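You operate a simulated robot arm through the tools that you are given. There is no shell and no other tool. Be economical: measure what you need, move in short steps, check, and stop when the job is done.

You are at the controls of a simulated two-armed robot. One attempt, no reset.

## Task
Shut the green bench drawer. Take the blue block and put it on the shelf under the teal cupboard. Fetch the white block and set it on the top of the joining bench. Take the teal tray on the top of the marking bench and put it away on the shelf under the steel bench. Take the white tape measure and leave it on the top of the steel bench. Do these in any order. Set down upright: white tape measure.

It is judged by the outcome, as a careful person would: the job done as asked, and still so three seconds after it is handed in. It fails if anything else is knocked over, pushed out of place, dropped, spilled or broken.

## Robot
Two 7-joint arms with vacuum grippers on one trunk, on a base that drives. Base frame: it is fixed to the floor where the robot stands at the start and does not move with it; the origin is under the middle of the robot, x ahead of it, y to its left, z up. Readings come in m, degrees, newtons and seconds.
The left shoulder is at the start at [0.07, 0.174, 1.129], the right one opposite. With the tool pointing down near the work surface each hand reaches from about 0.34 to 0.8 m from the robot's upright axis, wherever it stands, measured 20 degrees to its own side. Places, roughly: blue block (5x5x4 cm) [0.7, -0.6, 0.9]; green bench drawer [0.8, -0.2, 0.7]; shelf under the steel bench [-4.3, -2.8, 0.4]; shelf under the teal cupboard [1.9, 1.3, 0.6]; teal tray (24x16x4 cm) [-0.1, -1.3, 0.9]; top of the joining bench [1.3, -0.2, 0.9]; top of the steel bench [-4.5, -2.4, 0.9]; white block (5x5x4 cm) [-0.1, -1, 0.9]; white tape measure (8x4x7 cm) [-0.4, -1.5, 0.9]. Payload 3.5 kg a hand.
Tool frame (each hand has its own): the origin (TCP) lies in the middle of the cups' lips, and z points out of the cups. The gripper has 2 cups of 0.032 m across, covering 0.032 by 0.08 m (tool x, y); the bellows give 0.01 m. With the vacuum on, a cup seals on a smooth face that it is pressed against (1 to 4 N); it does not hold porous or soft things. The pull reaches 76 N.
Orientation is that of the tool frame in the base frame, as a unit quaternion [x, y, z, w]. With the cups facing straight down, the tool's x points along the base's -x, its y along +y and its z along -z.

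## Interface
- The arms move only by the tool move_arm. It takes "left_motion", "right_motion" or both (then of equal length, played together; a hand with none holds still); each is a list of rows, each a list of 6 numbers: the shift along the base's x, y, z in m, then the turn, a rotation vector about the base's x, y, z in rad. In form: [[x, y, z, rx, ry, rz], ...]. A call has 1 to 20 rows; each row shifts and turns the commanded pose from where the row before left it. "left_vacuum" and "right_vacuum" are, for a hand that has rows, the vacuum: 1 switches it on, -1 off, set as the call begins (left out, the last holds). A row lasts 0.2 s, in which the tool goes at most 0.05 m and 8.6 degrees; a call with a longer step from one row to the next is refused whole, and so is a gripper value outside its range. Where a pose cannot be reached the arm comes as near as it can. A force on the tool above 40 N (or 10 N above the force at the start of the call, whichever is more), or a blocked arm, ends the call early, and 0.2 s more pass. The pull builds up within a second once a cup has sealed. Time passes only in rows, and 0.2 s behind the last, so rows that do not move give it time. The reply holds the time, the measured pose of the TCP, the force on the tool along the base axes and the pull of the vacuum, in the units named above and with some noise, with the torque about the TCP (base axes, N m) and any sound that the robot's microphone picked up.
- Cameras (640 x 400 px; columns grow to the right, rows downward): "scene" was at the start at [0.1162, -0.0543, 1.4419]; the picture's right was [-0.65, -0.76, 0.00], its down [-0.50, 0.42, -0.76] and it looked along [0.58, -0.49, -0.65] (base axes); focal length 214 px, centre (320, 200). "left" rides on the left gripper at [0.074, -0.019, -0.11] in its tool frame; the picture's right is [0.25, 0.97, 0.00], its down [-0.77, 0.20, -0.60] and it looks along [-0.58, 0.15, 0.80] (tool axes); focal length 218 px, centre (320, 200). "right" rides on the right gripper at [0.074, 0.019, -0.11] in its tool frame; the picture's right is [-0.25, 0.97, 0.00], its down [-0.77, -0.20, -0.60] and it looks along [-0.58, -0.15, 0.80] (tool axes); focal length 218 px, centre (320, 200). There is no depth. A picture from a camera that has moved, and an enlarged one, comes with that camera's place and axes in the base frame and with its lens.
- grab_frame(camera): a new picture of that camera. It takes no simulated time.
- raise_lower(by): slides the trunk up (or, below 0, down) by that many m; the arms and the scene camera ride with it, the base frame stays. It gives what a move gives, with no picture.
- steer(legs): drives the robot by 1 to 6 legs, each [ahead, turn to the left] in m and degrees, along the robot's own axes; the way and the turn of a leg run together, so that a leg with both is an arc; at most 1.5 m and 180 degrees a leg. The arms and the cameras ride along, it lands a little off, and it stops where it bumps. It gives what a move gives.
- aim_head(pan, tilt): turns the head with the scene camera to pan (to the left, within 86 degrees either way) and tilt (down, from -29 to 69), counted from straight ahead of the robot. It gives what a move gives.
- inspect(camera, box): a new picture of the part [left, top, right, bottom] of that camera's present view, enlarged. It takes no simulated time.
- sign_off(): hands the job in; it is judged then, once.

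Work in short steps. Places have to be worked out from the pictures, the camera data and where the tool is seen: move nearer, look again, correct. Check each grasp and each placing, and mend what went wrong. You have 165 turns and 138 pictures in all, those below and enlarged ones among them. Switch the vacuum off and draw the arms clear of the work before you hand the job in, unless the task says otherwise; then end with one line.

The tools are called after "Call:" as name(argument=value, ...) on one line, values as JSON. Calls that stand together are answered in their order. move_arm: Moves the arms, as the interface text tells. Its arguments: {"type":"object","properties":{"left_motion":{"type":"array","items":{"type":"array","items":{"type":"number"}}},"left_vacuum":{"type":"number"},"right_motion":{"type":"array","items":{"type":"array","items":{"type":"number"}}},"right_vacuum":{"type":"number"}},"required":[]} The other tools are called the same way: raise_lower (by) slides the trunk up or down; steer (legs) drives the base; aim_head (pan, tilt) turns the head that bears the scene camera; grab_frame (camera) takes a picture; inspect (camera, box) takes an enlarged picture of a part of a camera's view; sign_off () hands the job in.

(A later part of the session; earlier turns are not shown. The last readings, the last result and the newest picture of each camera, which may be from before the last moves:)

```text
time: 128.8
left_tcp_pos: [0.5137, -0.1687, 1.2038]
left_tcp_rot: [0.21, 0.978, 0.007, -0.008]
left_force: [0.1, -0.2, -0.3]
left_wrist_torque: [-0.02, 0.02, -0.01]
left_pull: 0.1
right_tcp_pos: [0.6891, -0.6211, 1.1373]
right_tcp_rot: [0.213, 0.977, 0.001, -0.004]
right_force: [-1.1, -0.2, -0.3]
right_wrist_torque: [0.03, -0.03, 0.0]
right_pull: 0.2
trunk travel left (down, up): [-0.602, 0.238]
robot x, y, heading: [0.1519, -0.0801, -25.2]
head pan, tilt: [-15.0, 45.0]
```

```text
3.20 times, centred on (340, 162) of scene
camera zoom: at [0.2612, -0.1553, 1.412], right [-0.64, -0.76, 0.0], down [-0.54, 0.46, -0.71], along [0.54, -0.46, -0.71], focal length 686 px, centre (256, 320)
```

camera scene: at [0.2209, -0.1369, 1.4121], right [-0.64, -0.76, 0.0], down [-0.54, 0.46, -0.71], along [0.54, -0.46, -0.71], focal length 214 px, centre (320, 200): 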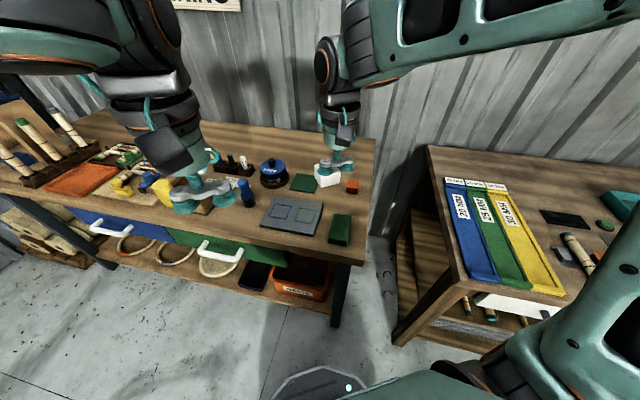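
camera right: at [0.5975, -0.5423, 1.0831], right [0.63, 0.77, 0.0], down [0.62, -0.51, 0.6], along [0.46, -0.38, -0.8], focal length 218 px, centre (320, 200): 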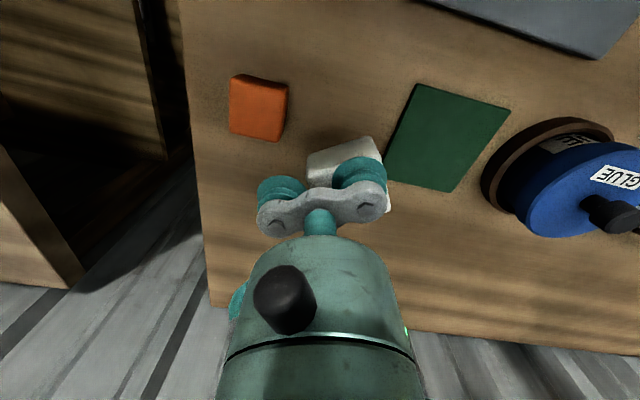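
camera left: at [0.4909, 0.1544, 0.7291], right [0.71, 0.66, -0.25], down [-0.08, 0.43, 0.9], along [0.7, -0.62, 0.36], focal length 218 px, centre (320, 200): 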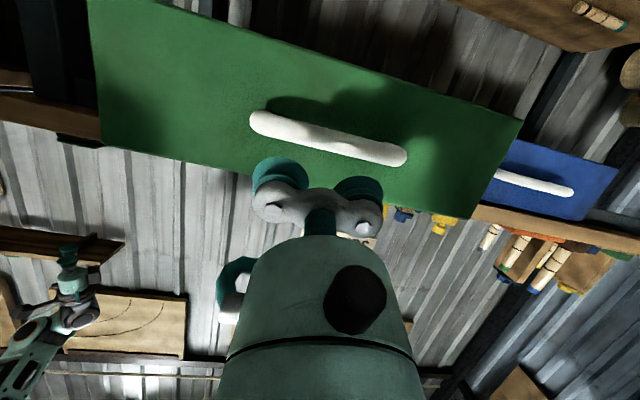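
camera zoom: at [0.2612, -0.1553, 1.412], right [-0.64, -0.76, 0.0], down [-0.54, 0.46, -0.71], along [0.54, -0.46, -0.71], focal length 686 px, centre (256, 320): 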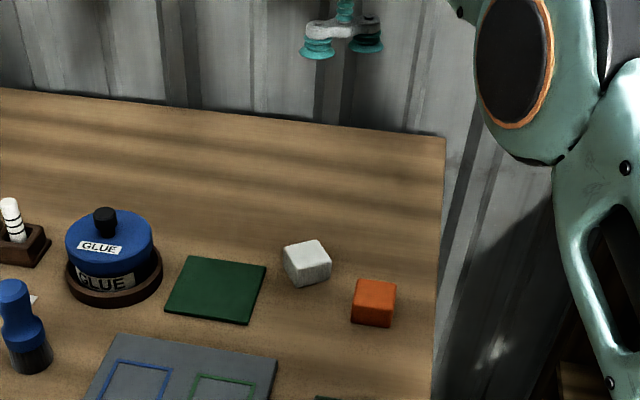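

The white block sits well on the joining bench. Next come the tray and the tape measure, so I retract, back off and drive to face the right part of the marking bench.

Call:
move_arm(right_motion=[[-0.036, 0.033, 0, 0, 0, 0], [-0.036, 0.033, 0, 0, 0, 0], [-0.036, 0.033, 0, 0, 0, 0], [-0.036, 0.033, 0, 0, 0, 0], [-0.036, 0.033, 0, 0, 0, 0]])

Call:
steer(legs=[[-0.15, 0], [0, -112.8], [1.07, 0], [0, 86.4]])

Call:
aim_head(pan=0, tilt=45)

Call:
grab_frame(camera="scene")

```text
time: 130.0
left_tcp_pos: [0.5111, -0.1687, 1.2043]
left_tcp_rot: [0.21, 0.978, 0.007, -0.006]
left_force: [0.9, 0.2, 0.0]
left_wrist_torque: [-0.02, -0.06, -0.06]
left_pull: 0.0
right_tcp_pos: [0.5053, -0.4562, 1.1404]
right_tcp_rot: [0.213, 0.977, 0.0, -0.002]
right_force: [-0.1, 0.2, -0.1]
right_wrist_torque: [-0.03, -0.02, 0.02]
right_pull: 0.1
trunk travel left (down, up): [-0.602, 0.238]
robot x, y, heading: [0.1517, -0.0816, -25.1]
head pan, tilt: [-15.0, 45.0]
```

```text
time: 144.7
left_tcp_pos: [-0.4312, -0.998, 1.2046]
left_tcp_rot: [0.399, 0.917, 0.007, -0.006]
left_force: [0.1, 0.6, -0.2]
left_wrist_torque: [0.02, 0.01, -0.01]
left_pull: 0.1
right_tcp_pos: [-0.547, -1.2623, 1.1404]
right_tcp_rot: [0.402, 0.916, 0.001, -0.003]
right_force: [-0.8, 0.4, 0.0]
right_wrist_torque: [-0.03, -0.01, -0.03]
right_pull: 0.1
trunk travel left (down, up): [-0.602, 0.238]
robot x, y, heading: [-0.7313, -0.7766, -48.1]
head pan, tilt: [-15.0, 45.0]
```

```text
time: 145.5
left_tcp_pos: [-0.4314, -0.9979, 1.2056]
left_tcp_rot: [0.4, 0.917, 0.008, -0.007]
left_force: [-0.3, 0.5, 0.1]
left_wrist_torque: [0.01, 0.02, -0.02]
left_pull: 0.0
right_tcp_pos: [-0.548, -1.2622, 1.1401]
right_tcp_rot: [0.403, 0.915, 0.002, -0.004]
right_force: [-0.3, 0.3, 0.6]
right_wrist_torque: [-0.01, 0.01, 0.01]
right_pull: 0.1
trunk travel left (down, up): [-0.602, 0.238]
robot x, y, heading: [-0.7342, -0.7768, -47.9]
head pan, tilt: [0.0, 45.0]
```

```text
84 pictures are left
camera scene: at [-0.6402, -0.875, 1.4121], right [-0.74, -0.67, 0.0], down [-0.47, 0.53, -0.71], along [0.47, -0.53, -0.71], focal length 214 px, centre (320, 200)
```

scene: 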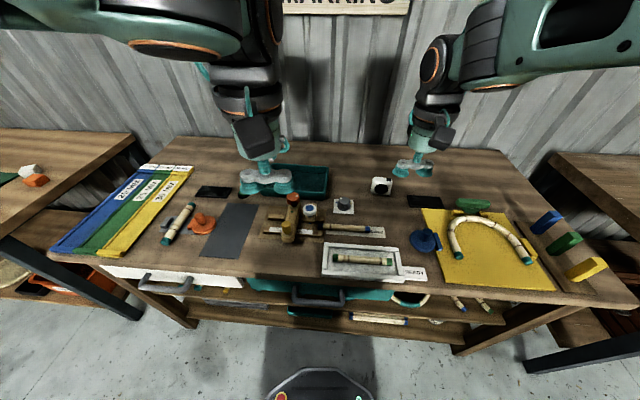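

The tape stands at about (-0.41,-1.47) and the tray at (-0.154,-1.306). I look closely at both.

Call:
inspect(camera="scene", box=[250, 140, 450, 265])

Call:
grab_frame(camera="right")

```text
3.20 times, centred on (350, 202) of scene
camera zoom: at [-0.6402, -0.875, 1.4121], right [-0.74, -0.67, 0.0], down [-0.47, 0.53, -0.71], along [0.47, -0.53, -0.71], focal length 686 px, centre (224, 192)
```

zoom: 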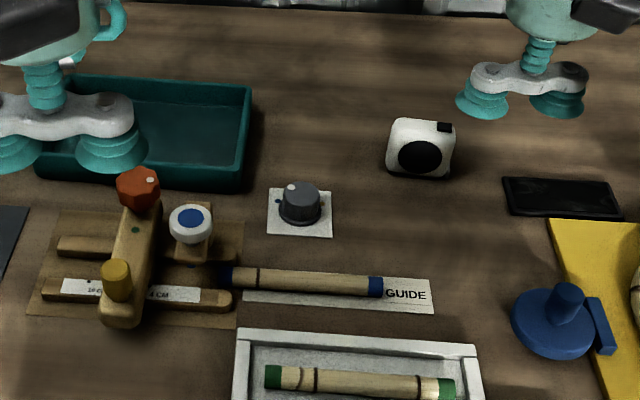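

```text
82 pictures are left
camera right: at [-0.5828, -1.1947, 1.2505], right [0.88, 0.47, 0.0], down [0.37, -0.71, 0.6], along [0.28, -0.53, -0.8], focal length 218 px, centre (320, 200)
```

right: 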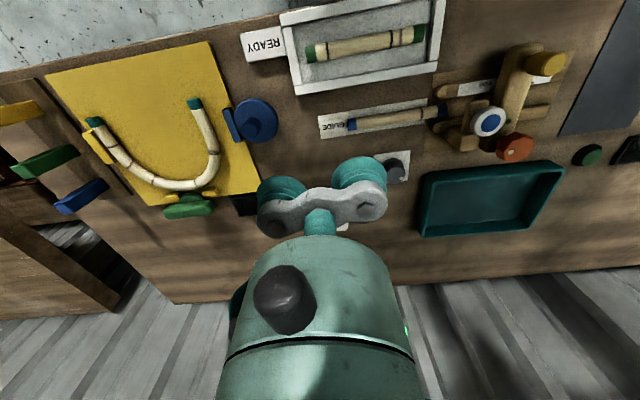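

The tape measure's top centre is near (-0.409,-1.478) at z≈0.917. I bring the right hand above it, with one cup over its middle.

Call:
move_arm(right_motion=[[0.0263, -0.0332, 0, 0, 0, 0], [0.0263, -0.0332, 0, 0, 0, 0], [0.0263, -0.0332, 0, 0, 0, 0], [0.0263, -0.0332, 0, 0, 0, 0], [0.0263, -0.0332, 0, 0, 0, 0], [0.0263, -0.0332, 0, 0, 0, 0], [0, 0, -0.045, 0, 0, 0], [0, 0, -0.045, 0, 0, 0], [0, 0, -0.04, 0, 0, 0]])

Call:
inspect(camera="right", box=[160, 60, 480, 260])

Call:
inspect(camera="scene", box=[310, 140, 450, 228])

```text
time: 147.5
left_tcp_pos: [-0.4297, -0.9993, 1.2055]
left_tcp_rot: [0.4, 0.916, 0.008, -0.006]
left_force: [0.0, -0.1, 0.9]
left_wrist_torque: [0.05, 0.03, 0.0]
left_pull: 0.1
right_tcp_pos: [-0.3982, -1.4548, 1.0094]
right_tcp_rot: [0.403, 0.915, 0.001, -0.004]
right_force: [0.3, 0.7, -0.5]
right_wrist_torque: [-0.01, 0.0, -0.04]
right_pull: 0.1
right hand out of reach, approached as far as the arm can: row 6
trunk travel left (down, up): [-0.602, 0.238]
robot x, y, heading: [-0.7279, -0.7745, -47.9]
head pan, tilt: [0.0, 45.0]
```

```text
2.00 times, centred on (320, 160) of right
camera zoom: at [-0.432, -1.3874, 1.1193], right [0.88, 0.47, 0.0], down [0.37, -0.71, 0.6], along [0.28, -0.53, -0.8], focal length 436 px, centre (320, 280)
```

zoom: 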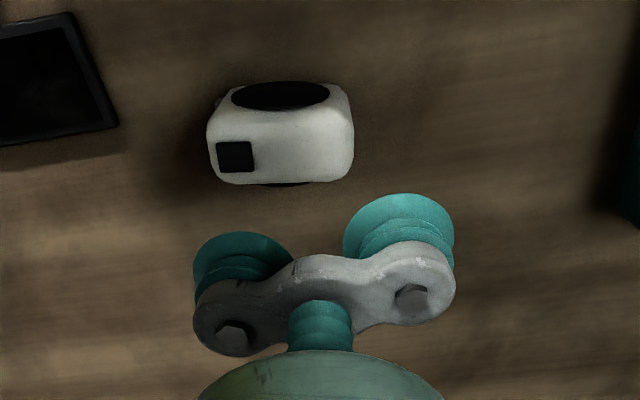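

```text
4.55 times, centred on (380, 184) of scene
camera zoom: at [-0.6396, -0.8762, 1.412], right [-0.74, -0.67, 0.0], down [-0.47, 0.53, -0.71], along [0.47, -0.53, -0.71], focal length 975 px, centre (47, 273)
```

zoom: 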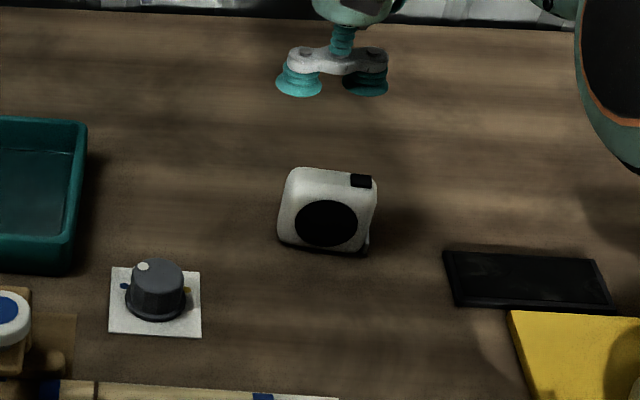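

The hand is nearly over the target. I descend to z≈0.955 and check the alignment again.

Call:
move_arm(right_motion=[[0.003, 0.004, -0.03, 0, 0, 0], [0, 0, -0.025, 0, 0, 0]], right_vacuum=1)

Call:
inspect(camera="right", box=[160, 60, 480, 260])

Call:
inspect(camera="scene", box=[340, 150, 420, 200])

```text
time: 148.1
left_tcp_pos: [-0.4299, -0.9991, 1.2045]
left_tcp_rot: [0.399, 0.917, 0.009, -0.006]
left_force: [0.1, -1.2, 0.2]
left_wrist_torque: [0.0, -0.02, -0.02]
left_pull: 0.2
right_tcp_pos: [-0.3932, -1.4494, 0.9539]
right_tcp_rot: [0.403, 0.915, 0.002, -0.003]
right_force: [0.9, -0.3, -0.5]
right_wrist_torque: [0.02, 0.0, 0.0]
right_pull: 0.1
trunk travel left (down, up): [-0.602, 0.238]
robot x, y, heading: [-0.7296, -0.7749, -47.7]
head pan, tilt: [0.0, 45.0]
```

```text
2.00 times, centred on (320, 160) of right
camera zoom: at [-0.4287, -1.3819, 1.0637], right [0.88, 0.47, 0.0], down [0.37, -0.71, 0.6], along [0.28, -0.53, -0.8], focal length 436 px, centre (320, 280)
```

zoom: 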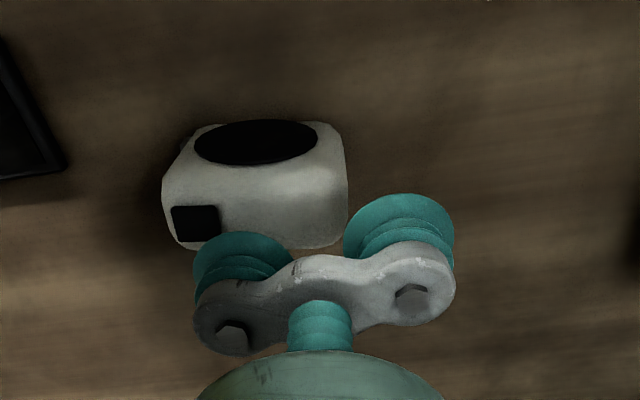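

```text
8.00 times, centred on (380, 175) of scene
camera zoom: at [-0.64, -0.8756, 1.4121], right [-0.74, -0.67, 0.0], down [-0.47, 0.53, -0.71], along [0.47, -0.53, -0.71], focal length 1716 px, centre (-160, 400)
```

zoom: 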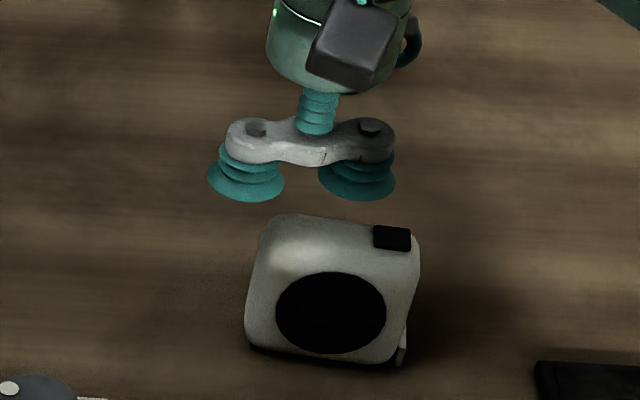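

The two views put the top centre at about (-0.414,-1.46), z≈0.925. I make a tiny correction and descend slowly to contact.

Call:
move_arm(right_motion=[[-0.001, 0.003, -0.015, 0, 0, 0], [0, 0, -0.006, 0, 0, 0], [0, 0, -0.004, 0, 0, 0], [0, 0, -0.003, 0, 0, 0], [0, 0, 0, 0, 0, 0]])

Call:
inspect(camera="scene", box=[340, 150, 420, 200])

```text
time: 149.3
left_tcp_pos: [-0.4306, -0.9984, 1.2056]
left_tcp_rot: [0.399, 0.917, 0.008, -0.006]
left_force: [0.8, 0.9, 0.5]
left_wrist_torque: [0.01, 0.03, -0.01]
left_pull: 0.1
right_tcp_pos: [-0.3955, -1.4441, 0.9285]
right_tcp_rot: [0.403, 0.915, 0.001, -0.003]
right_force: [-0.1, -0.3, 0.0]
right_wrist_torque: [-0.39, 0.45, 0.04]
right_pull: 37.2
trunk travel left (down, up): [-0.602, 0.238]
robot x, y, heading: [-0.7301, -0.7777, -48.0]
head pan, tilt: [0.0, 45.0]
```

```text
8.00 times, centred on (380, 175) of scene
camera zoom: at [-0.64, -0.875, 1.4121], right [-0.74, -0.67, 0.0], down [-0.47, 0.53, -0.71], along [0.47, -0.53, -0.71], focal length 1716 px, centre (-160, 400)
```

zoom: 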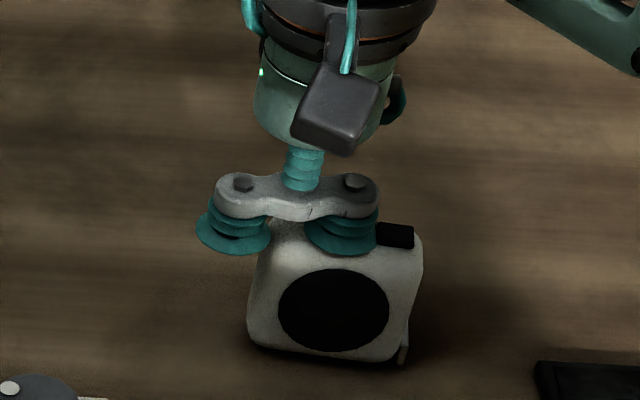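

The tape measure is sealed at 37 N. I lift it, draw it in, and turn the robot slightly so the left hand can reach the tray.

Call:
move_arm(right_motion=[[0, 0, 0.01, 0, 0, 0], [0, 0, 0.03, 0, 0, 0], [0, 0, 0.04, 0, 0, 0], [0, 0, 0.045, 0, 0, 0], [0, 0, 0.045, 0, 0, 0], [0, 0, 0.03, 0, 0, 0], [-0.025, 0.035, 0, 0, 0, 0], [-0.025, 0.035, 0, 0, 0, 0], [-0.025, 0.035, 0, 0, 0, 0], [-0.025, 0.035, 0, 0, 0, 0], [-0.025, 0.035, 0, 0, 0, 0], [-0.025, 0.03, 0, 0, 0, 0]])

Call:
steer(legs=[[0, -7], [0.04, 0]])

Call:
aim_head(pan=5, tilt=45)

Call:
grab_frame(camera="scene")

Call:
grab_frame(camera="left")

```text
time: 151.9
left_tcp_pos: [-0.432, -0.9967, 1.205]
left_tcp_rot: [0.4, 0.917, 0.009, -0.004]
left_force: [-0.3, 0.5, 0.0]
left_wrist_torque: [-0.02, -0.03, 0.04]
left_pull: 0.0
right_tcp_pos: [-0.5468, -1.2378, 1.1275]
right_tcp_rot: [0.404, 0.915, 0.001, -0.002]
right_force: [-0.8, -0.4, -1.6]
right_wrist_torque: [-0.4, 0.42, 0.0]
right_pull: 38.2
trunk travel left (down, up): [-0.602, 0.238]
robot x, y, heading: [-0.7287, -0.776, -48.0]
head pan, tilt: [0.0, 45.0]
```

```text
time: 153.3
left_tcp_pos: [-0.4391, -1.0624, 1.2071]
left_tcp_rot: [0.455, 0.89, 0.006, -0.004]
left_force: [0.4, -0.2, 0.4]
left_wrist_torque: [-0.03, -0.01, -0.01]
left_pull: 0.0
right_tcp_pos: [-0.5816, -1.2888, 1.1286]
right_tcp_rot: [0.459, 0.889, -0.001, -0.002]
right_force: [0.1, 0.2, -2.7]
right_wrist_torque: [-0.34, 0.47, 0.02]
right_pull: 37.5
trunk travel left (down, up): [-0.602, 0.238]
robot x, y, heading: [-0.7033, -0.8063, -55.2]
head pan, tilt: [0.0, 45.0]
```

```text
time: 154.0
left_tcp_pos: [-0.4382, -1.0677, 1.2042]
left_tcp_rot: [0.455, 0.89, 0.008, -0.005]
left_force: [0.7, 0.1, 0.2]
left_wrist_torque: [0.02, 0.01, -0.05]
left_pull: 0.0
right_tcp_pos: [-0.5803, -1.2928, 1.1256]
right_tcp_rot: [0.458, 0.889, 0.001, -0.003]
right_force: [0.5, -0.2, -2.0]
right_wrist_torque: [-0.29, 0.49, 0.01]
right_pull: 37.6
trunk travel left (down, up): [-0.602, 0.238]
robot x, y, heading: [-0.7109, -0.8087, -55.1]
head pan, tilt: [5.0, 45.0]
```

```text
76 pictures are left
camera scene: at [-0.6239, -0.9144, 1.4119], right [-0.77, -0.64, 0.0], down [-0.45, 0.54, -0.71], along [0.45, -0.54, -0.71], focal length 214 px, centre (320, 200)
```

scene: 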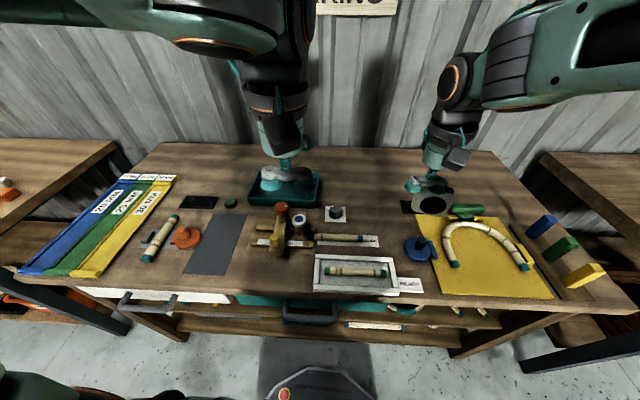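

```text
75 pictures are left
camera left: at [-0.4955, -1.0202, 1.3151], right [0.64, 0.77, 0.01], down [0.62, -0.52, 0.59], along [0.46, -0.37, -0.81], focal length 218 px, centre (320, 200)
```

left: 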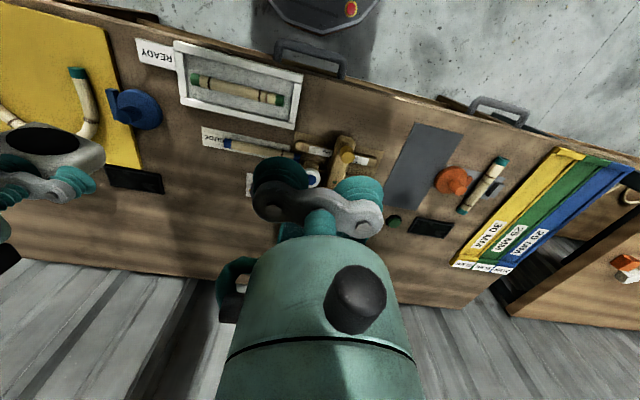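

The tray centre is about (-0.155,-1.29), with its long side along the tool's cup line. I move the left hand over it.

Call:
move_arm(left_motion=[[0.0354, -0.0278, 0, 0, 0, 0], [0.0354, -0.0278, 0, 0, 0, 0], [0.0354, -0.0278, 0, 0, 0, 0], [0.0354, -0.0278, 0, 0, 0, 0], [0.0354, -0.0278, 0, 0, 0, 0], [0.0354, -0.0278, 0, 0, 0, 0], [0.0354, -0.0278, 0, 0, 0, 0], [0.0354, -0.0278, 0, 0, 0, 0], [0, 0, -0.045, 0, 0, 0], [0, 0, -0.045, 0, 0, 0], [0, 0, -0.045, 0, 0, 0], [0, 0, -0.045, 0, 0, 0]])

Call:
grab_frame(camera="left")

Call:
inspect(camera="scene", box=[220, 130, 380, 230])

```text
time: 155.7
left_tcp_pos: [-0.1667, -1.2851, 1.1911]
left_tcp_rot: [0.46, 0.888, 0.006, 0.002]
left_force: [-1.5, -47.8, -89.8]
left_wrist_torque: [0.68, -5.14, 2.72]
left_pull: 0.1
left hand out of reach, approached as far as the arm can: row 8
right_tcp_pos: [-0.5771, -1.2944, 1.1248]
right_tcp_rot: [0.458, 0.889, 0.001, -0.005]
right_force: [0.6, 0.2, -2.2]
right_wrist_torque: [-0.32, 0.54, 0.0]
right_pull: 37.4
trunk travel left (down, up): [-0.602, 0.238]
robot x, y, heading: [-0.7073, -0.8099, -55.2]
head pan, tilt: [5.0, 45.0]
stopped in row 8 (left hand): the force on the tool passed its limit at 316 N (the readings are from after the stop); the commanded pose is now the measured one
```

```text
74 pictures are left
camera left: at [-0.2245, -1.2364, 1.2996], right [0.64, 0.77, 0.01], down [0.61, -0.52, 0.6], along [0.47, -0.38, -0.8], focal length 218 px, centre (320, 200)
```

left: 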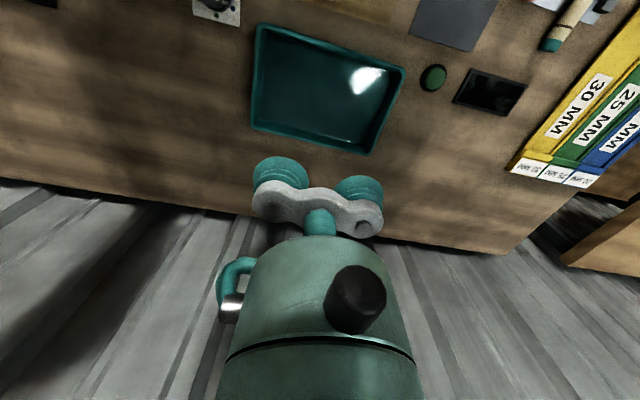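

```text
4.00 times, centred on (300, 180) of scene
camera zoom: at [-0.6204, -0.9165, 1.4116], right [-0.77, -0.64, 0.0], down [-0.46, 0.54, -0.7], along [0.45, -0.54, -0.71], focal length 858 px, centre (400, 280)
```

zoom: 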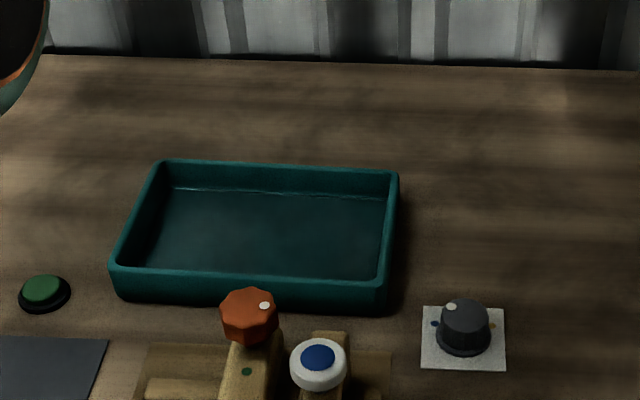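

The arm stopped on a large force with something pressing on it from above, though the tray is undisturbed. I ease the hand down and slightly back and check that the force clears.

Call:
move_arm(left_motion=[[-0.015, 0.012, -0.02, 0, 0, 0], [-0.015, 0.012, -0.02, 0, 0, 0], [0, 0, -0.02, 0, 0, 0]])

Call:
aim_head(pan=25, tilt=0)

Call:
grab_frame(camera="scene")

```text
time: 156.5
left_tcp_pos: [-0.1997, -1.2569, 1.1315]
left_tcp_rot: [0.461, 0.887, 0.008, -0.001]
left_force: [0.0, 0.4, -0.8]
left_wrist_torque: [-0.02, 0.03, 0.01]
left_pull: 0.1
right_tcp_pos: [-0.5812, -1.2908, 1.1257]
right_tcp_rot: [0.459, 0.888, 0.002, -0.004]
right_force: [-0.2, -0.6, -2.6]
right_wrist_torque: [-0.35, 0.49, -0.01]
right_pull: 37.6
trunk travel left (down, up): [-0.602, 0.238]
robot x, y, heading: [-0.7061, -0.813, -55.1]
head pan, tilt: [5.0, 45.0]
```

```text
time: 157.6
left_tcp_pos: [-0.2003, -1.2563, 1.1329]
left_tcp_rot: [0.462, 0.887, 0.008, 0.0]
left_force: [0.3, 0.1, -0.3]
left_wrist_torque: [-0.01, 0.01, 0.03]
left_pull: 0.0
right_tcp_pos: [-0.5806, -1.2921, 1.1257]
right_tcp_rot: [0.459, 0.889, 0.002, -0.002]
right_force: [0.3, -0.4, -2.8]
right_wrist_torque: [-0.31, 0.48, -0.01]
right_pull: 37.7
trunk travel left (down, up): [-0.602, 0.238]
robot x, y, heading: [-0.7064, -0.8116, -54.9]
head pan, tilt: [25.0, 0.0]
```

```text
72 pictures are left
camera scene: at [-0.5987, -0.8961, 1.4829], right [-0.5, -0.86, 0.0], down [0.0, 0.0, -1.0], along [0.86, -0.5, 0.0], focal length 214 px, centre (320, 200)
```

scene: 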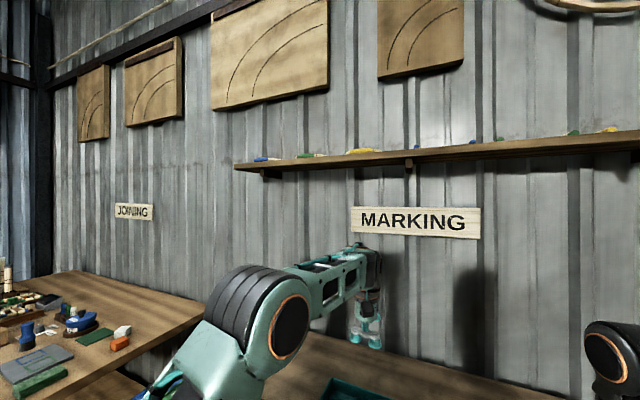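

The force is gone and nothing was disturbed; it was probably the arm's own reach limit at that height. I go lower first, then forward over the tray.

Call:
move_arm(left_motion=[[0, 0, -0.045, 0, 0, 0], [0, 0, -0.045, 0, 0, 0], [0, 0, -0.045, 0, 0, 0], [0.02, -0.012, 0, 0, 0, 0], [0.02, -0.012, 0, 0, 0, 0], [0.015, -0.01, 0, 0, 0, 0]])

Call:
aim_head(pan=5, tilt=45)

Call:
inspect(camera="scene", box=[220, 130, 380, 230])

Call:
inspect(camera="left", box=[160, 0, 480, 200])

```text
time: 159.0
left_tcp_pos: [-0.1452, -1.2902, 0.9971]
left_tcp_rot: [0.462, 0.887, 0.008, 0.0]
left_force: [0.0, -0.1, 0.9]
left_wrist_torque: [0.02, 0.05, -0.02]
left_pull: 0.0
right_tcp_pos: [-0.5804, -1.2923, 1.1251]
right_tcp_rot: [0.46, 0.888, 0.002, -0.003]
right_force: [0.6, -0.6, -2.5]
right_wrist_torque: [-0.31, 0.5, 0.0]
right_pull: 38.2
trunk travel left (down, up): [-0.602, 0.238]
robot x, y, heading: [-0.7059, -0.8084, -55.2]
head pan, tilt: [25.0, 0.0]
```

```text
time: 160.2
left_tcp_pos: [-0.1471, -1.2901, 0.9976]
left_tcp_rot: [0.462, 0.887, 0.008, -0.002]
left_force: [-0.5, -0.3, -0.1]
left_wrist_torque: [0.02, 0.01, 0.01]
left_pull: 0.2
right_tcp_pos: [-0.5809, -1.2918, 1.1263]
right_tcp_rot: [0.459, 0.889, 0.001, -0.003]
right_force: [0.1, 0.5, -3.2]
right_wrist_torque: [-0.33, 0.52, 0.02]
right_pull: 37.7
trunk travel left (down, up): [-0.602, 0.238]
robot x, y, heading: [-0.7027, -0.8143, -55.4]
head pan, tilt: [5.0, 45.0]
```

```text
4.00 times, centred on (300, 180) of scene
camera zoom: at [-0.6243, -0.9133, 1.4121], right [-0.77, -0.64, 0.0], down [-0.45, 0.54, -0.71], along [0.45, -0.54, -0.71], focal length 858 px, centre (400, 280)
```

zoom: 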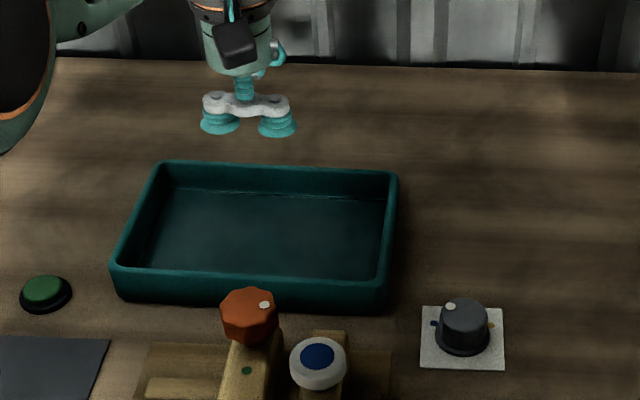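

```text
2.00 times, centred on (320, 100) of left
camera zoom: at [-0.2054, -1.242, 1.1075], right [0.65, 0.76, 0.02], down [0.6, -0.52, 0.6], along [0.47, -0.38, -0.8], focal length 436 px, centre (320, 400)
```

zoom: 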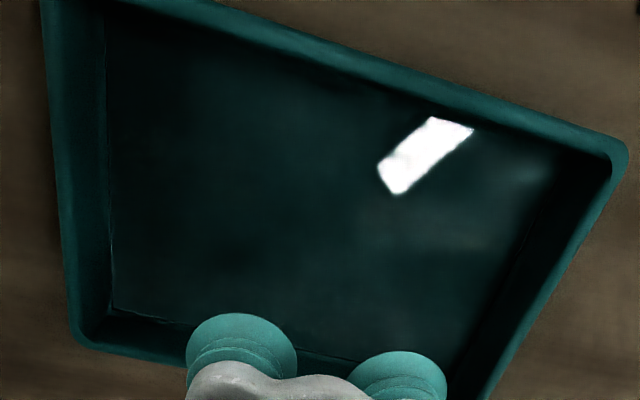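

The hand is over the tray's middle by its own camera, within about 2 cm by the head camera. I split the difference, descend with vacuum on, and feel for the floor.

Call:
move_arm(left_motion=[[0.006, -0.008, -0.03, 0, 0, 0], [0, 0, -0.045, 0, 0, 0], [0, 0, -0.045, 0, 0, 0], [0, 0, -0.008, 0, 0, 0], [0, 0, -0.005, 0, 0, 0], [0, 0, -0.004, 0, 0, 0], [0, 0, -0.003, 0, 0, 0]], left_vacuum=1)

Call:
inspect(camera="scene", box=[220, 130, 380, 230])

```text
time: 161.8
left_tcp_pos: [-0.1383, -1.3022, 0.8656]
left_tcp_rot: [0.462, 0.887, 0.005, 0.005]
left_force: [-5.5, 3.9, 20.2]
left_wrist_torque: [0.55, 0.03, 0.22]
left_pull: 75.9
right_tcp_pos: [-0.5825, -1.2907, 1.1266]
right_tcp_rot: [0.458, 0.889, 0.001, -0.002]
right_force: [0.4, 0.9, -2.5]
right_wrist_torque: [-0.31, 0.53, 0.01]
right_pull: 37.8
trunk travel left (down, up): [-0.602, 0.238]
robot x, y, heading: [-0.7101, -0.8103, -54.9]
head pan, tilt: [5.0, 45.0]
stopped in row 7 (left hand): the force on the tool passed its limit at 42 N (the readings are from after the stop); the commanded pose is now the measured one
```

```text
4.00 times, centred on (300, 180) of scene
camera zoom: at [-0.627, -0.9112, 1.4123], right [-0.77, -0.64, 0.0], down [-0.45, 0.54, -0.71], along [0.45, -0.54, -0.71], focal length 858 px, centre (400, 280)
```

zoom: 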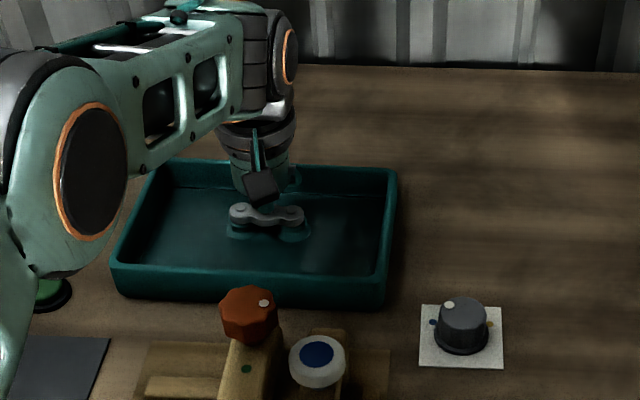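

The tray is sealed with both cups at 76 N. I lift it above the surrounding tools and draw it in.

Call:
move_arm(left_motion=[[0, 0, 0.01, 0, 0, 0], [0, 0, 0.02, 0, 0, 0], [0, 0, 0.04, 0, 0, 0], [0, 0, 0.04, 0, 0, 0], [0, 0, 0.04, 0, 0, 0], [0, 0, 0.04, 0, 0, 0], [-0.035, 0.027, 0, 0, 0, 0], [-0.035, 0.027, 0, 0, 0, 0], [-0.035, 0.027, 0, 0, 0, 0], [-0.035, 0.027, 0, 0, 0, 0], [-0.035, 0.027, 0, 0, 0, 0], [-0.035, 0.027, 0, 0, 0, 0], [-0.035, 0.027, 0, 0, 0, 0]])

Call:
grab_frame(camera="scene")

```text
time: 164.6
left_tcp_pos: [-0.3845, -1.1153, 1.0519]
left_tcp_rot: [0.461, 0.887, 0.006, 0.004]
left_force: [-0.1, -0.3, -5.1]
left_wrist_torque: [-0.07, -0.05, 0.02]
left_pull: 75.4
right_tcp_pos: [-0.5816, -1.2911, 1.1249]
right_tcp_rot: [0.459, 0.888, 0.002, -0.003]
right_force: [0.3, 0.1, -2.5]
right_wrist_torque: [-0.31, 0.5, -0.02]
right_pull: 37.5
trunk travel left (down, up): [-0.602, 0.238]
robot x, y, heading: [-0.7071, -0.8108, -55.3]
head pan, tilt: [5.0, 45.0]
```

```text
68 pictures are left
camera scene: at [-0.6259, -0.912, 1.4123], right [-0.77, -0.64, 0.0], down [-0.45, 0.54, -0.71], along [0.45, -0.54, -0.71], focal length 214 px, centre (320, 200)
```

scene: 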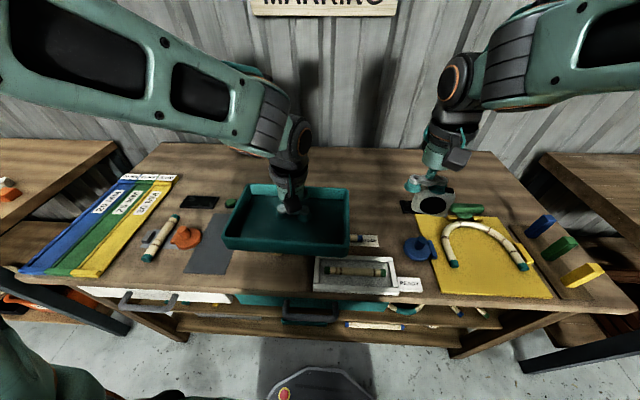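

Both items are held. I back away from the bench, turn right toward the steel bench, and look.

Call:
steer(legs=[[-0.4, 0], [0, -90]])

Call:
aim_head(pan=0, tilt=15)

Call:
grab_frame(camera="scene")

```text
time: 171.0
left_tcp_pos: [-1.2548, -0.7893, 1.0507]
left_tcp_rot: [0.961, 0.276, 0.002, 0.005]
left_force: [-0.5, -0.2, -5.3]
left_wrist_torque: [-0.03, 0.1, 0.03]
left_pull: 75.2
right_tcp_pos: [-1.4219, -0.5818, 1.1252]
right_tcp_rot: [0.96, 0.279, 0.003, -0.001]
right_force: [0.0, 0.5, -2.3]
right_wrist_torque: [0.47, 0.3, 0.0]
right_pull: 38.1
trunk travel left (down, up): [-0.602, 0.238]
robot x, y, heading: [-0.936, -0.4822, -148.0]
head pan, tilt: [5.0, 45.0]
```

```text
time: 171.9
left_tcp_pos: [-1.2565, -0.7906, 1.0518]
left_tcp_rot: [0.961, 0.277, 0.002, 0.006]
left_force: [0.4, 0.2, -6.1]
left_wrist_torque: [-0.03, 0.11, 0.01]
left_pull: 75.3
right_tcp_pos: [-1.4221, -0.582, 1.1252]
right_tcp_rot: [0.96, 0.281, 0.004, -0.001]
right_force: [-0.2, 0.6, -3.8]
right_wrist_torque: [0.49, 0.29, 0.0]
right_pull: 37.6
trunk travel left (down, up): [-0.602, 0.238]
robot x, y, heading: [-0.9339, -0.4805, -148.1]
head pan, tilt: [0.0, 15.0]
```

```text
67 pictures are left
camera scene: at [-1.0549, -0.5577, 1.4588], right [-0.53, 0.85, 0.0], down [0.22, 0.14, -0.97], along [-0.82, -0.51, -0.26], focal length 214 px, centre (320, 200)
```

scene: 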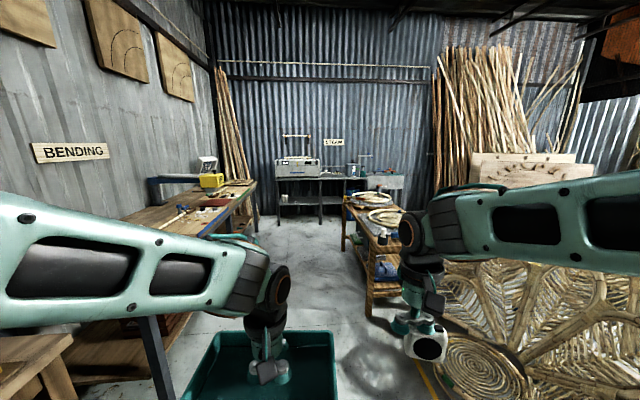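

The steel bench is at the far end, down the corridor between the bending bench and a rack. I align with the corridor and drive 1.5 m.

Call:
steer(legs=[[0, 6.5], [1.5, 0]])

Call:
grab_frame(camera="scene")

```text
time: 179.9
left_tcp_pos: [-2.371, -1.7804, 1.0517]
left_tcp_rot: [0.94, 0.342, 0.002, 0.006]
left_force: [-1.1, 0.5, -5.5]
left_wrist_torque: [-0.02, 0.06, -0.04]
left_pull: 75.6
right_tcp_pos: [-2.5627, -1.5985, 1.1251]
right_tcp_rot: [0.939, 0.345, 0.004, -0.001]
right_force: [-0.7, -1.0, -1.9]
right_wrist_torque: [0.5, 0.37, 0.01]
right_pull: 37.5
trunk travel left (down, up): [-0.602, 0.238]
robot x, y, heading: [-2.0971, -1.4337, -140.0]
head pan, tilt: [0.0, 15.0]
```

```text
66 pictures are left
camera scene: at [-2.2034, -1.5226, 1.4589], right [-0.64, 0.77, 0.0], down [0.2, 0.17, -0.97], along [-0.74, -0.62, -0.26], focal length 214 px, centre (320, 200)
```

scene: 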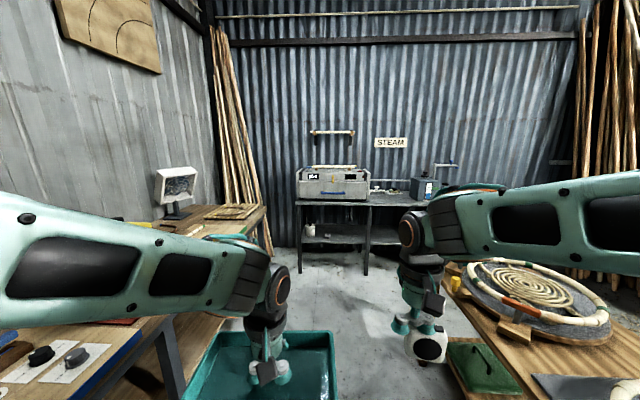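

The steel bench front runs roughly from (-3.73,-3.10) to (-4.16,-2.49), with its shelf at z≈0.38. I drive another 1.1 m and look closer.

Call:
steer(legs=[[1.1, 0]])

Call:
aim_head(pan=-5, tilt=30)

Call:
grab_frame(camera="scene")

```text
time: 185.7
left_tcp_pos: [-3.2323, -2.5102, 1.0503]
left_tcp_rot: [0.938, 0.346, 0.002, 0.006]
left_force: [-0.2, 0.2, -6.2]
left_wrist_torque: [-0.06, 0.08, -0.02]
left_pull: 75.4
right_tcp_pos: [-3.4263, -2.3284, 1.1248]
right_tcp_rot: [0.937, 0.348, 0.004, -0.001]
right_force: [-0.1, 0.5, -2.3]
right_wrist_torque: [0.47, 0.38, -0.01]
right_pull: 37.8
trunk travel left (down, up): [-0.602, 0.238]
robot x, y, heading: [-2.9551, -2.1585, -139.6]
head pan, tilt: [0.0, 15.0]
```

```text
time: 186.5
left_tcp_pos: [-3.2298, -2.5082, 1.0513]
left_tcp_rot: [0.939, 0.345, 0.002, 0.006]
left_force: [0.2, 0.4, -5.9]
left_wrist_torque: [-0.04, 0.12, 0.0]
left_pull: 74.6
right_tcp_pos: [-3.4266, -2.3273, 1.1257]
right_tcp_rot: [0.937, 0.348, 0.003, -0.001]
right_force: [-0.1, 0.6, -2.5]
right_wrist_torque: [0.45, 0.35, 0.02]
right_pull: 37.5
trunk travel left (down, up): [-0.602, 0.238]
robot x, y, heading: [-2.956, -2.1548, -139.5]
head pan, tilt: [-5.0, 30.0]
```

```text
65 pictures are left
camera scene: at [-3.0685, -2.2416, 1.4347], right [-0.58, 0.82, 0.0], down [0.41, 0.29, -0.87], along [-0.71, -0.5, -0.5], focal length 214 px, centre (320, 200)
```

scene: 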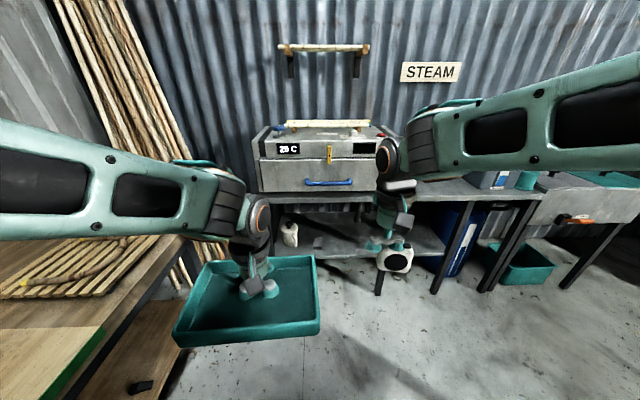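

The shelf sits below and left of centre, and the free stretch of bench top is right of the steam box. I go forward, then sidestep right about 0.5 m, so the left hand faces the shelf and the right hand faces the top.

Call:
steer(legs=[[0.42, 0], [0, -90], [0.5, 0], [0, 88.5]])

Call:
aim_head(pan=0, tilt=35)

Call:
grab_frame(camera="scene")

```text
time: 197.6
left_tcp_pos: [-3.9935, -2.049, 1.054]
left_tcp_rot: [0.998, -0.066, -0.002, 0.013]
left_force: [0.4, 1.1, -6.6]
left_wrist_torque: [-0.01, 0.12, 0.03]
left_pull: 75.7
right_tcp_pos: [-3.9856, -1.7803, 1.1257]
right_tcp_rot: [0.998, -0.065, 0.002, 0.009]
right_force: [-0.6, 1.0, -1.3]
right_wrist_torque: [0.39, 0.0, 0.08]
right_pull: 37.8
trunk travel left (down, up): [-0.602, 0.238]
robot x, y, heading: [-3.5592, -2.0489, 160.9]
head pan, tilt: [-5.0, 30.0]
stopped in leg 4: the robot was blocked; the commanded pose is now the measured one
```

```text
time: 198.3
left_tcp_pos: [-3.9981, -2.0564, 1.0524]
left_tcp_rot: [0.998, -0.067, 0.0, 0.009]
left_force: [-0.1, 0.2, -5.3]
left_wrist_torque: [-0.07, 0.1, 0.01]
left_pull: 75.9
right_tcp_pos: [-3.9898, -1.7889, 1.1239]
right_tcp_rot: [0.998, -0.066, 0.004, 0.005]
right_force: [1.5, 0.5, -2.0]
right_wrist_torque: [0.44, -0.03, 0.05]
right_pull: 37.6
trunk travel left (down, up): [-0.602, 0.238]
robot x, y, heading: [-3.556, -2.0513, 160.6]
head pan, tilt: [0.0, 35.0]
```

```text
64 pictures are left
camera scene: at [-3.6864, -1.999, 1.4269], right [0.33, 0.94, 0.0], down [0.54, -0.19, -0.82], along [-0.77, 0.27, -0.57], focal length 214 px, centre (320, 200)
```

scene: 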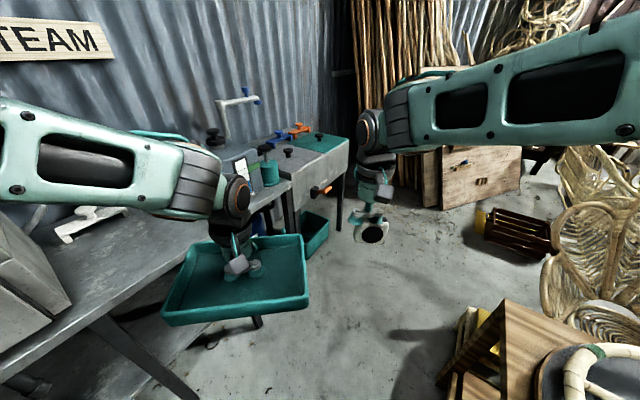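

The turn was blocked, probably by the rack behind on the right. I look that way to find the contact.

Call:
aim_head(pan=-80, tilt=50)

Call:
grab_frame(camera="scene")

Call:
aim_head(pan=60, tilt=40)

Call:
grab_frame(camera="scene")

```text
time: 199.8
left_tcp_pos: [-3.9998, -2.0608, 1.0507]
left_tcp_rot: [0.998, -0.066, 0.0, 0.007]
left_force: [0.1, 0.6, -5.8]
left_wrist_torque: [-0.01, 0.13, -0.02]
left_pull: 75.7
right_tcp_pos: [-3.9917, -1.7933, 1.125]
right_tcp_rot: [0.998, -0.065, 0.005, 0.003]
right_force: [0.1, -0.1, -2.9]
right_wrist_torque: [0.46, -0.05, 0.06]
right_pull: 37.4
trunk travel left (down, up): [-0.602, 0.238]
robot x, y, heading: [-3.5558, -2.05, 161.0]
head pan, tilt: [-80.0, 50.0]
```

```text
63 pictures are left
camera scene: at [-3.5932, -1.9568, 1.4051], right [0.99, -0.16, 0.0], down [-0.12, -0.76, -0.64], along [0.1, 0.63, -0.77], focal length 214 px, centre (320, 200)
```

scene: 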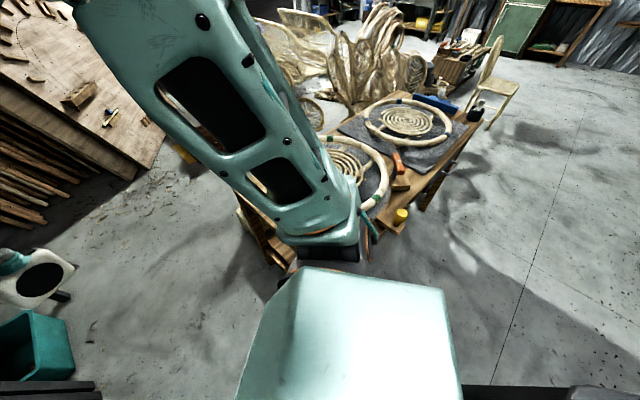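

```text
time: 202.0
left_tcp_pos: [-4.0, -2.0619, 1.0499]
left_tcp_rot: [0.998, -0.066, 0.0, 0.007]
left_force: [-0.3, 0.7, -6.0]
left_wrist_torque: [-0.02, 0.1, 0.04]
left_pull: 74.8
right_tcp_pos: [-3.9919, -1.795, 1.1231]
right_tcp_rot: [0.998, -0.064, 0.004, 0.003]
right_force: [-0.1, 0.4, -2.5]
right_wrist_torque: [0.45, -0.05, 0.06]
right_pull: 37.5
trunk travel left (down, up): [-0.602, 0.238]
robot x, y, heading: [-3.5574, -2.053, 161.0]
head pan, tilt: [60.0, 40.0]
```

```text
62 pictures are left
camera scene: at [-3.6696, -2.0889, 1.4193], right [-0.66, 0.76, 0.0], down [0.49, 0.42, -0.77], along [-0.58, -0.5, -0.64], focal length 214 px, centre (320, 200)
```

scene: 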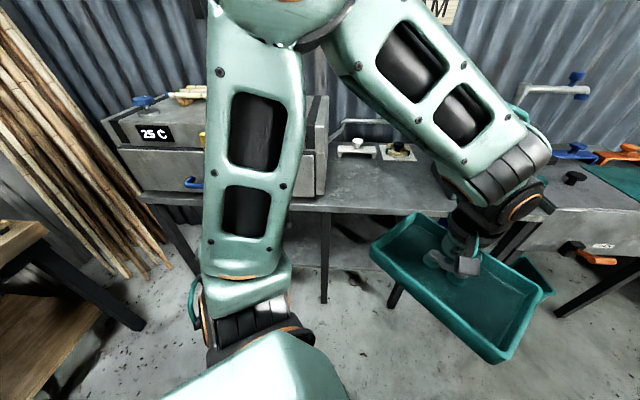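

The right elbow and base are close to the rack's end. I move 12 cm forward, away from it, and try the remaining turn in two parts.

Call:
steer(legs=[[0.12, 0], [0, 25]])

```text
time: 203.4
left_tcp_pos: [-4.0416, -2.0299, 1.0522]
left_tcp_rot: [0.998, -0.069, -0.001, 0.014]
left_force: [1.2, 1.9, -5.4]
left_wrist_torque: [-0.12, 0.08, -0.02]
left_pull: 75.7
right_tcp_pos: [-4.0316, -1.7622, 1.1237]
right_tcp_rot: [0.998, -0.068, 0.003, 0.009]
right_force: [0.4, 0.5, -2.2]
right_wrist_torque: [0.36, -0.09, 0.04]
right_pull: 37.7
trunk travel left (down, up): [-0.602, 0.238]
robot x, y, heading: [-3.6077, -2.042, 151.7]
head pan, tilt: [60.0, 40.0]
stopped in leg 1: the robot was blocked; the commanded pose is now the measured one
```

It was blocked again and the heading readings look inconsistent. I take a fresh reading and a picture before moving on.

Call:
aim_head(pan=0, tilt=50)

Call:
grab_frame(camera="scene")

Call:
grab_frame(camera="left")

```text
time: 204.7
left_tcp_pos: [-4.0473, -2.0419, 1.0505]
left_tcp_rot: [0.998, -0.07, 0.0, 0.01]
left_force: [0.7, 0.2, -5.4]
left_wrist_torque: [-0.08, 0.09, -0.02]
left_pull: 75.7
right_tcp_pos: [-4.0371, -1.7746, 1.1227]
right_tcp_rot: [0.998, -0.068, 0.005, 0.004]
right_force: [0.0, -0.3, -2.7]
right_wrist_torque: [0.44, -0.08, 0.11]
right_pull: 37.5
trunk travel left (down, up): [-0.602, 0.238]
robot x, y, heading: [-3.6068, -2.0387, 151.8]
head pan, tilt: [0.0, 50.0]
```

```text
61 pictures are left
camera scene: at [-3.7209, -1.98, 1.4051], right [0.47, 0.88, 0.0], down [0.68, -0.36, -0.64], along [-0.57, 0.31, -0.77], focal length 214 px, centre (320, 200)
```

scene: 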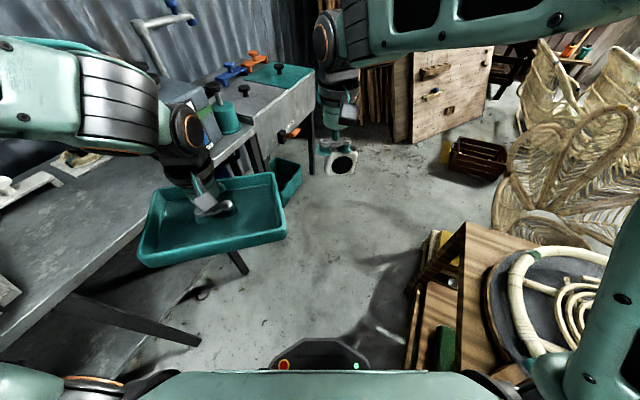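

```text
60 pictures are left
camera left: at [-3.9721, -2.0306, 1.1596], right [0.12, -0.99, 0.02], down [-0.79, -0.08, 0.61], along [-0.6, -0.09, -0.79], focal length 218 px, centre (320, 200)
```

left: 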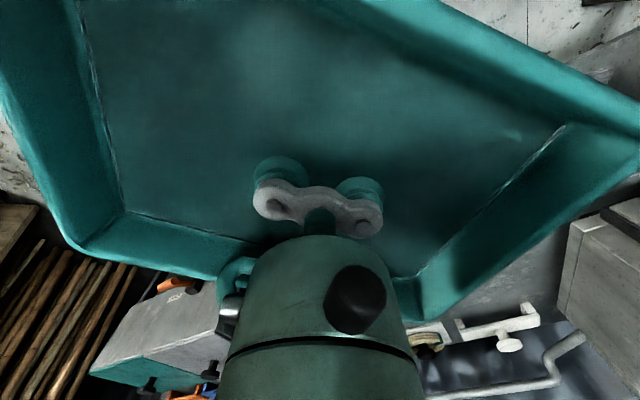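

The right elbow is against the rack's end post. I undo the move by turning right and reversing along the way I came, then I'll re-approach closer to the steel bench.

Call:
steer(legs=[[0, -22], [-0.5, 0]])

Call:
aim_head(pan=-55, tilt=35)

Call:
grab_frame(camera="scene")

```text
time: 208.8
left_tcp_pos: [-3.6909, -2.2671, 1.0517]
left_tcp_rot: [0.966, -0.258, -0.002, 0.01]
left_force: [0.1, 0.7, -6.2]
left_wrist_torque: [0.0, 0.11, 0.04]
left_pull: 75.9
right_tcp_pos: [-3.5816, -2.0232, 1.1244]
right_tcp_rot: [0.967, -0.255, 0.004, 0.005]
right_force: [0.1, -0.3, -2.7]
right_wrist_torque: [0.37, -0.23, 0.03]
right_pull: 38.0
trunk travel left (down, up): [-0.602, 0.238]
robot x, y, heading: [-3.2828, -2.4274, 129.7]
head pan, tilt: [0.0, 50.0]
```

```text
time: 210.1
left_tcp_pos: [-3.6913, -2.2675, 1.0502]
left_tcp_rot: [0.966, -0.256, -0.001, 0.01]
left_force: [0.4, -0.3, -5.8]
left_wrist_torque: [-0.03, 0.15, -0.01]
left_pull: 75.8
right_tcp_pos: [-3.5816, -2.0229, 1.1228]
right_tcp_rot: [0.967, -0.255, 0.004, 0.004]
right_force: [0.8, -0.8, -3.3]
right_wrist_torque: [0.35, -0.21, 0.07]
right_pull: 38.5
trunk travel left (down, up): [-0.602, 0.238]
robot x, y, heading: [-3.2857, -2.4294, 129.8]
head pan, tilt: [-55.0, 35.0]
```

```text
59 pictures are left
camera scene: at [-3.2917, -2.3049, 1.4269], right [0.97, -0.26, 0.0], down [-0.15, -0.55, -0.82], along [0.21, 0.79, -0.57], focal length 214 px, centre (320, 200)
```

scene: 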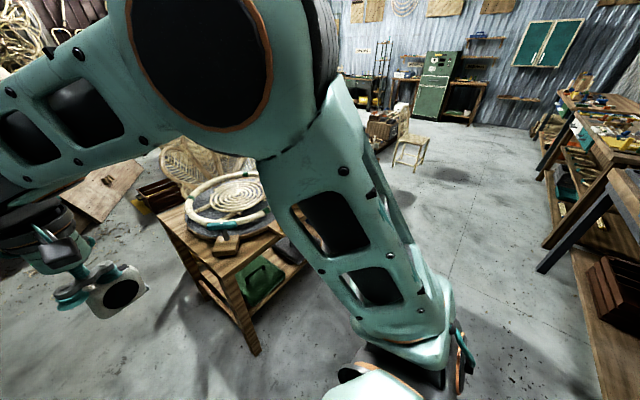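

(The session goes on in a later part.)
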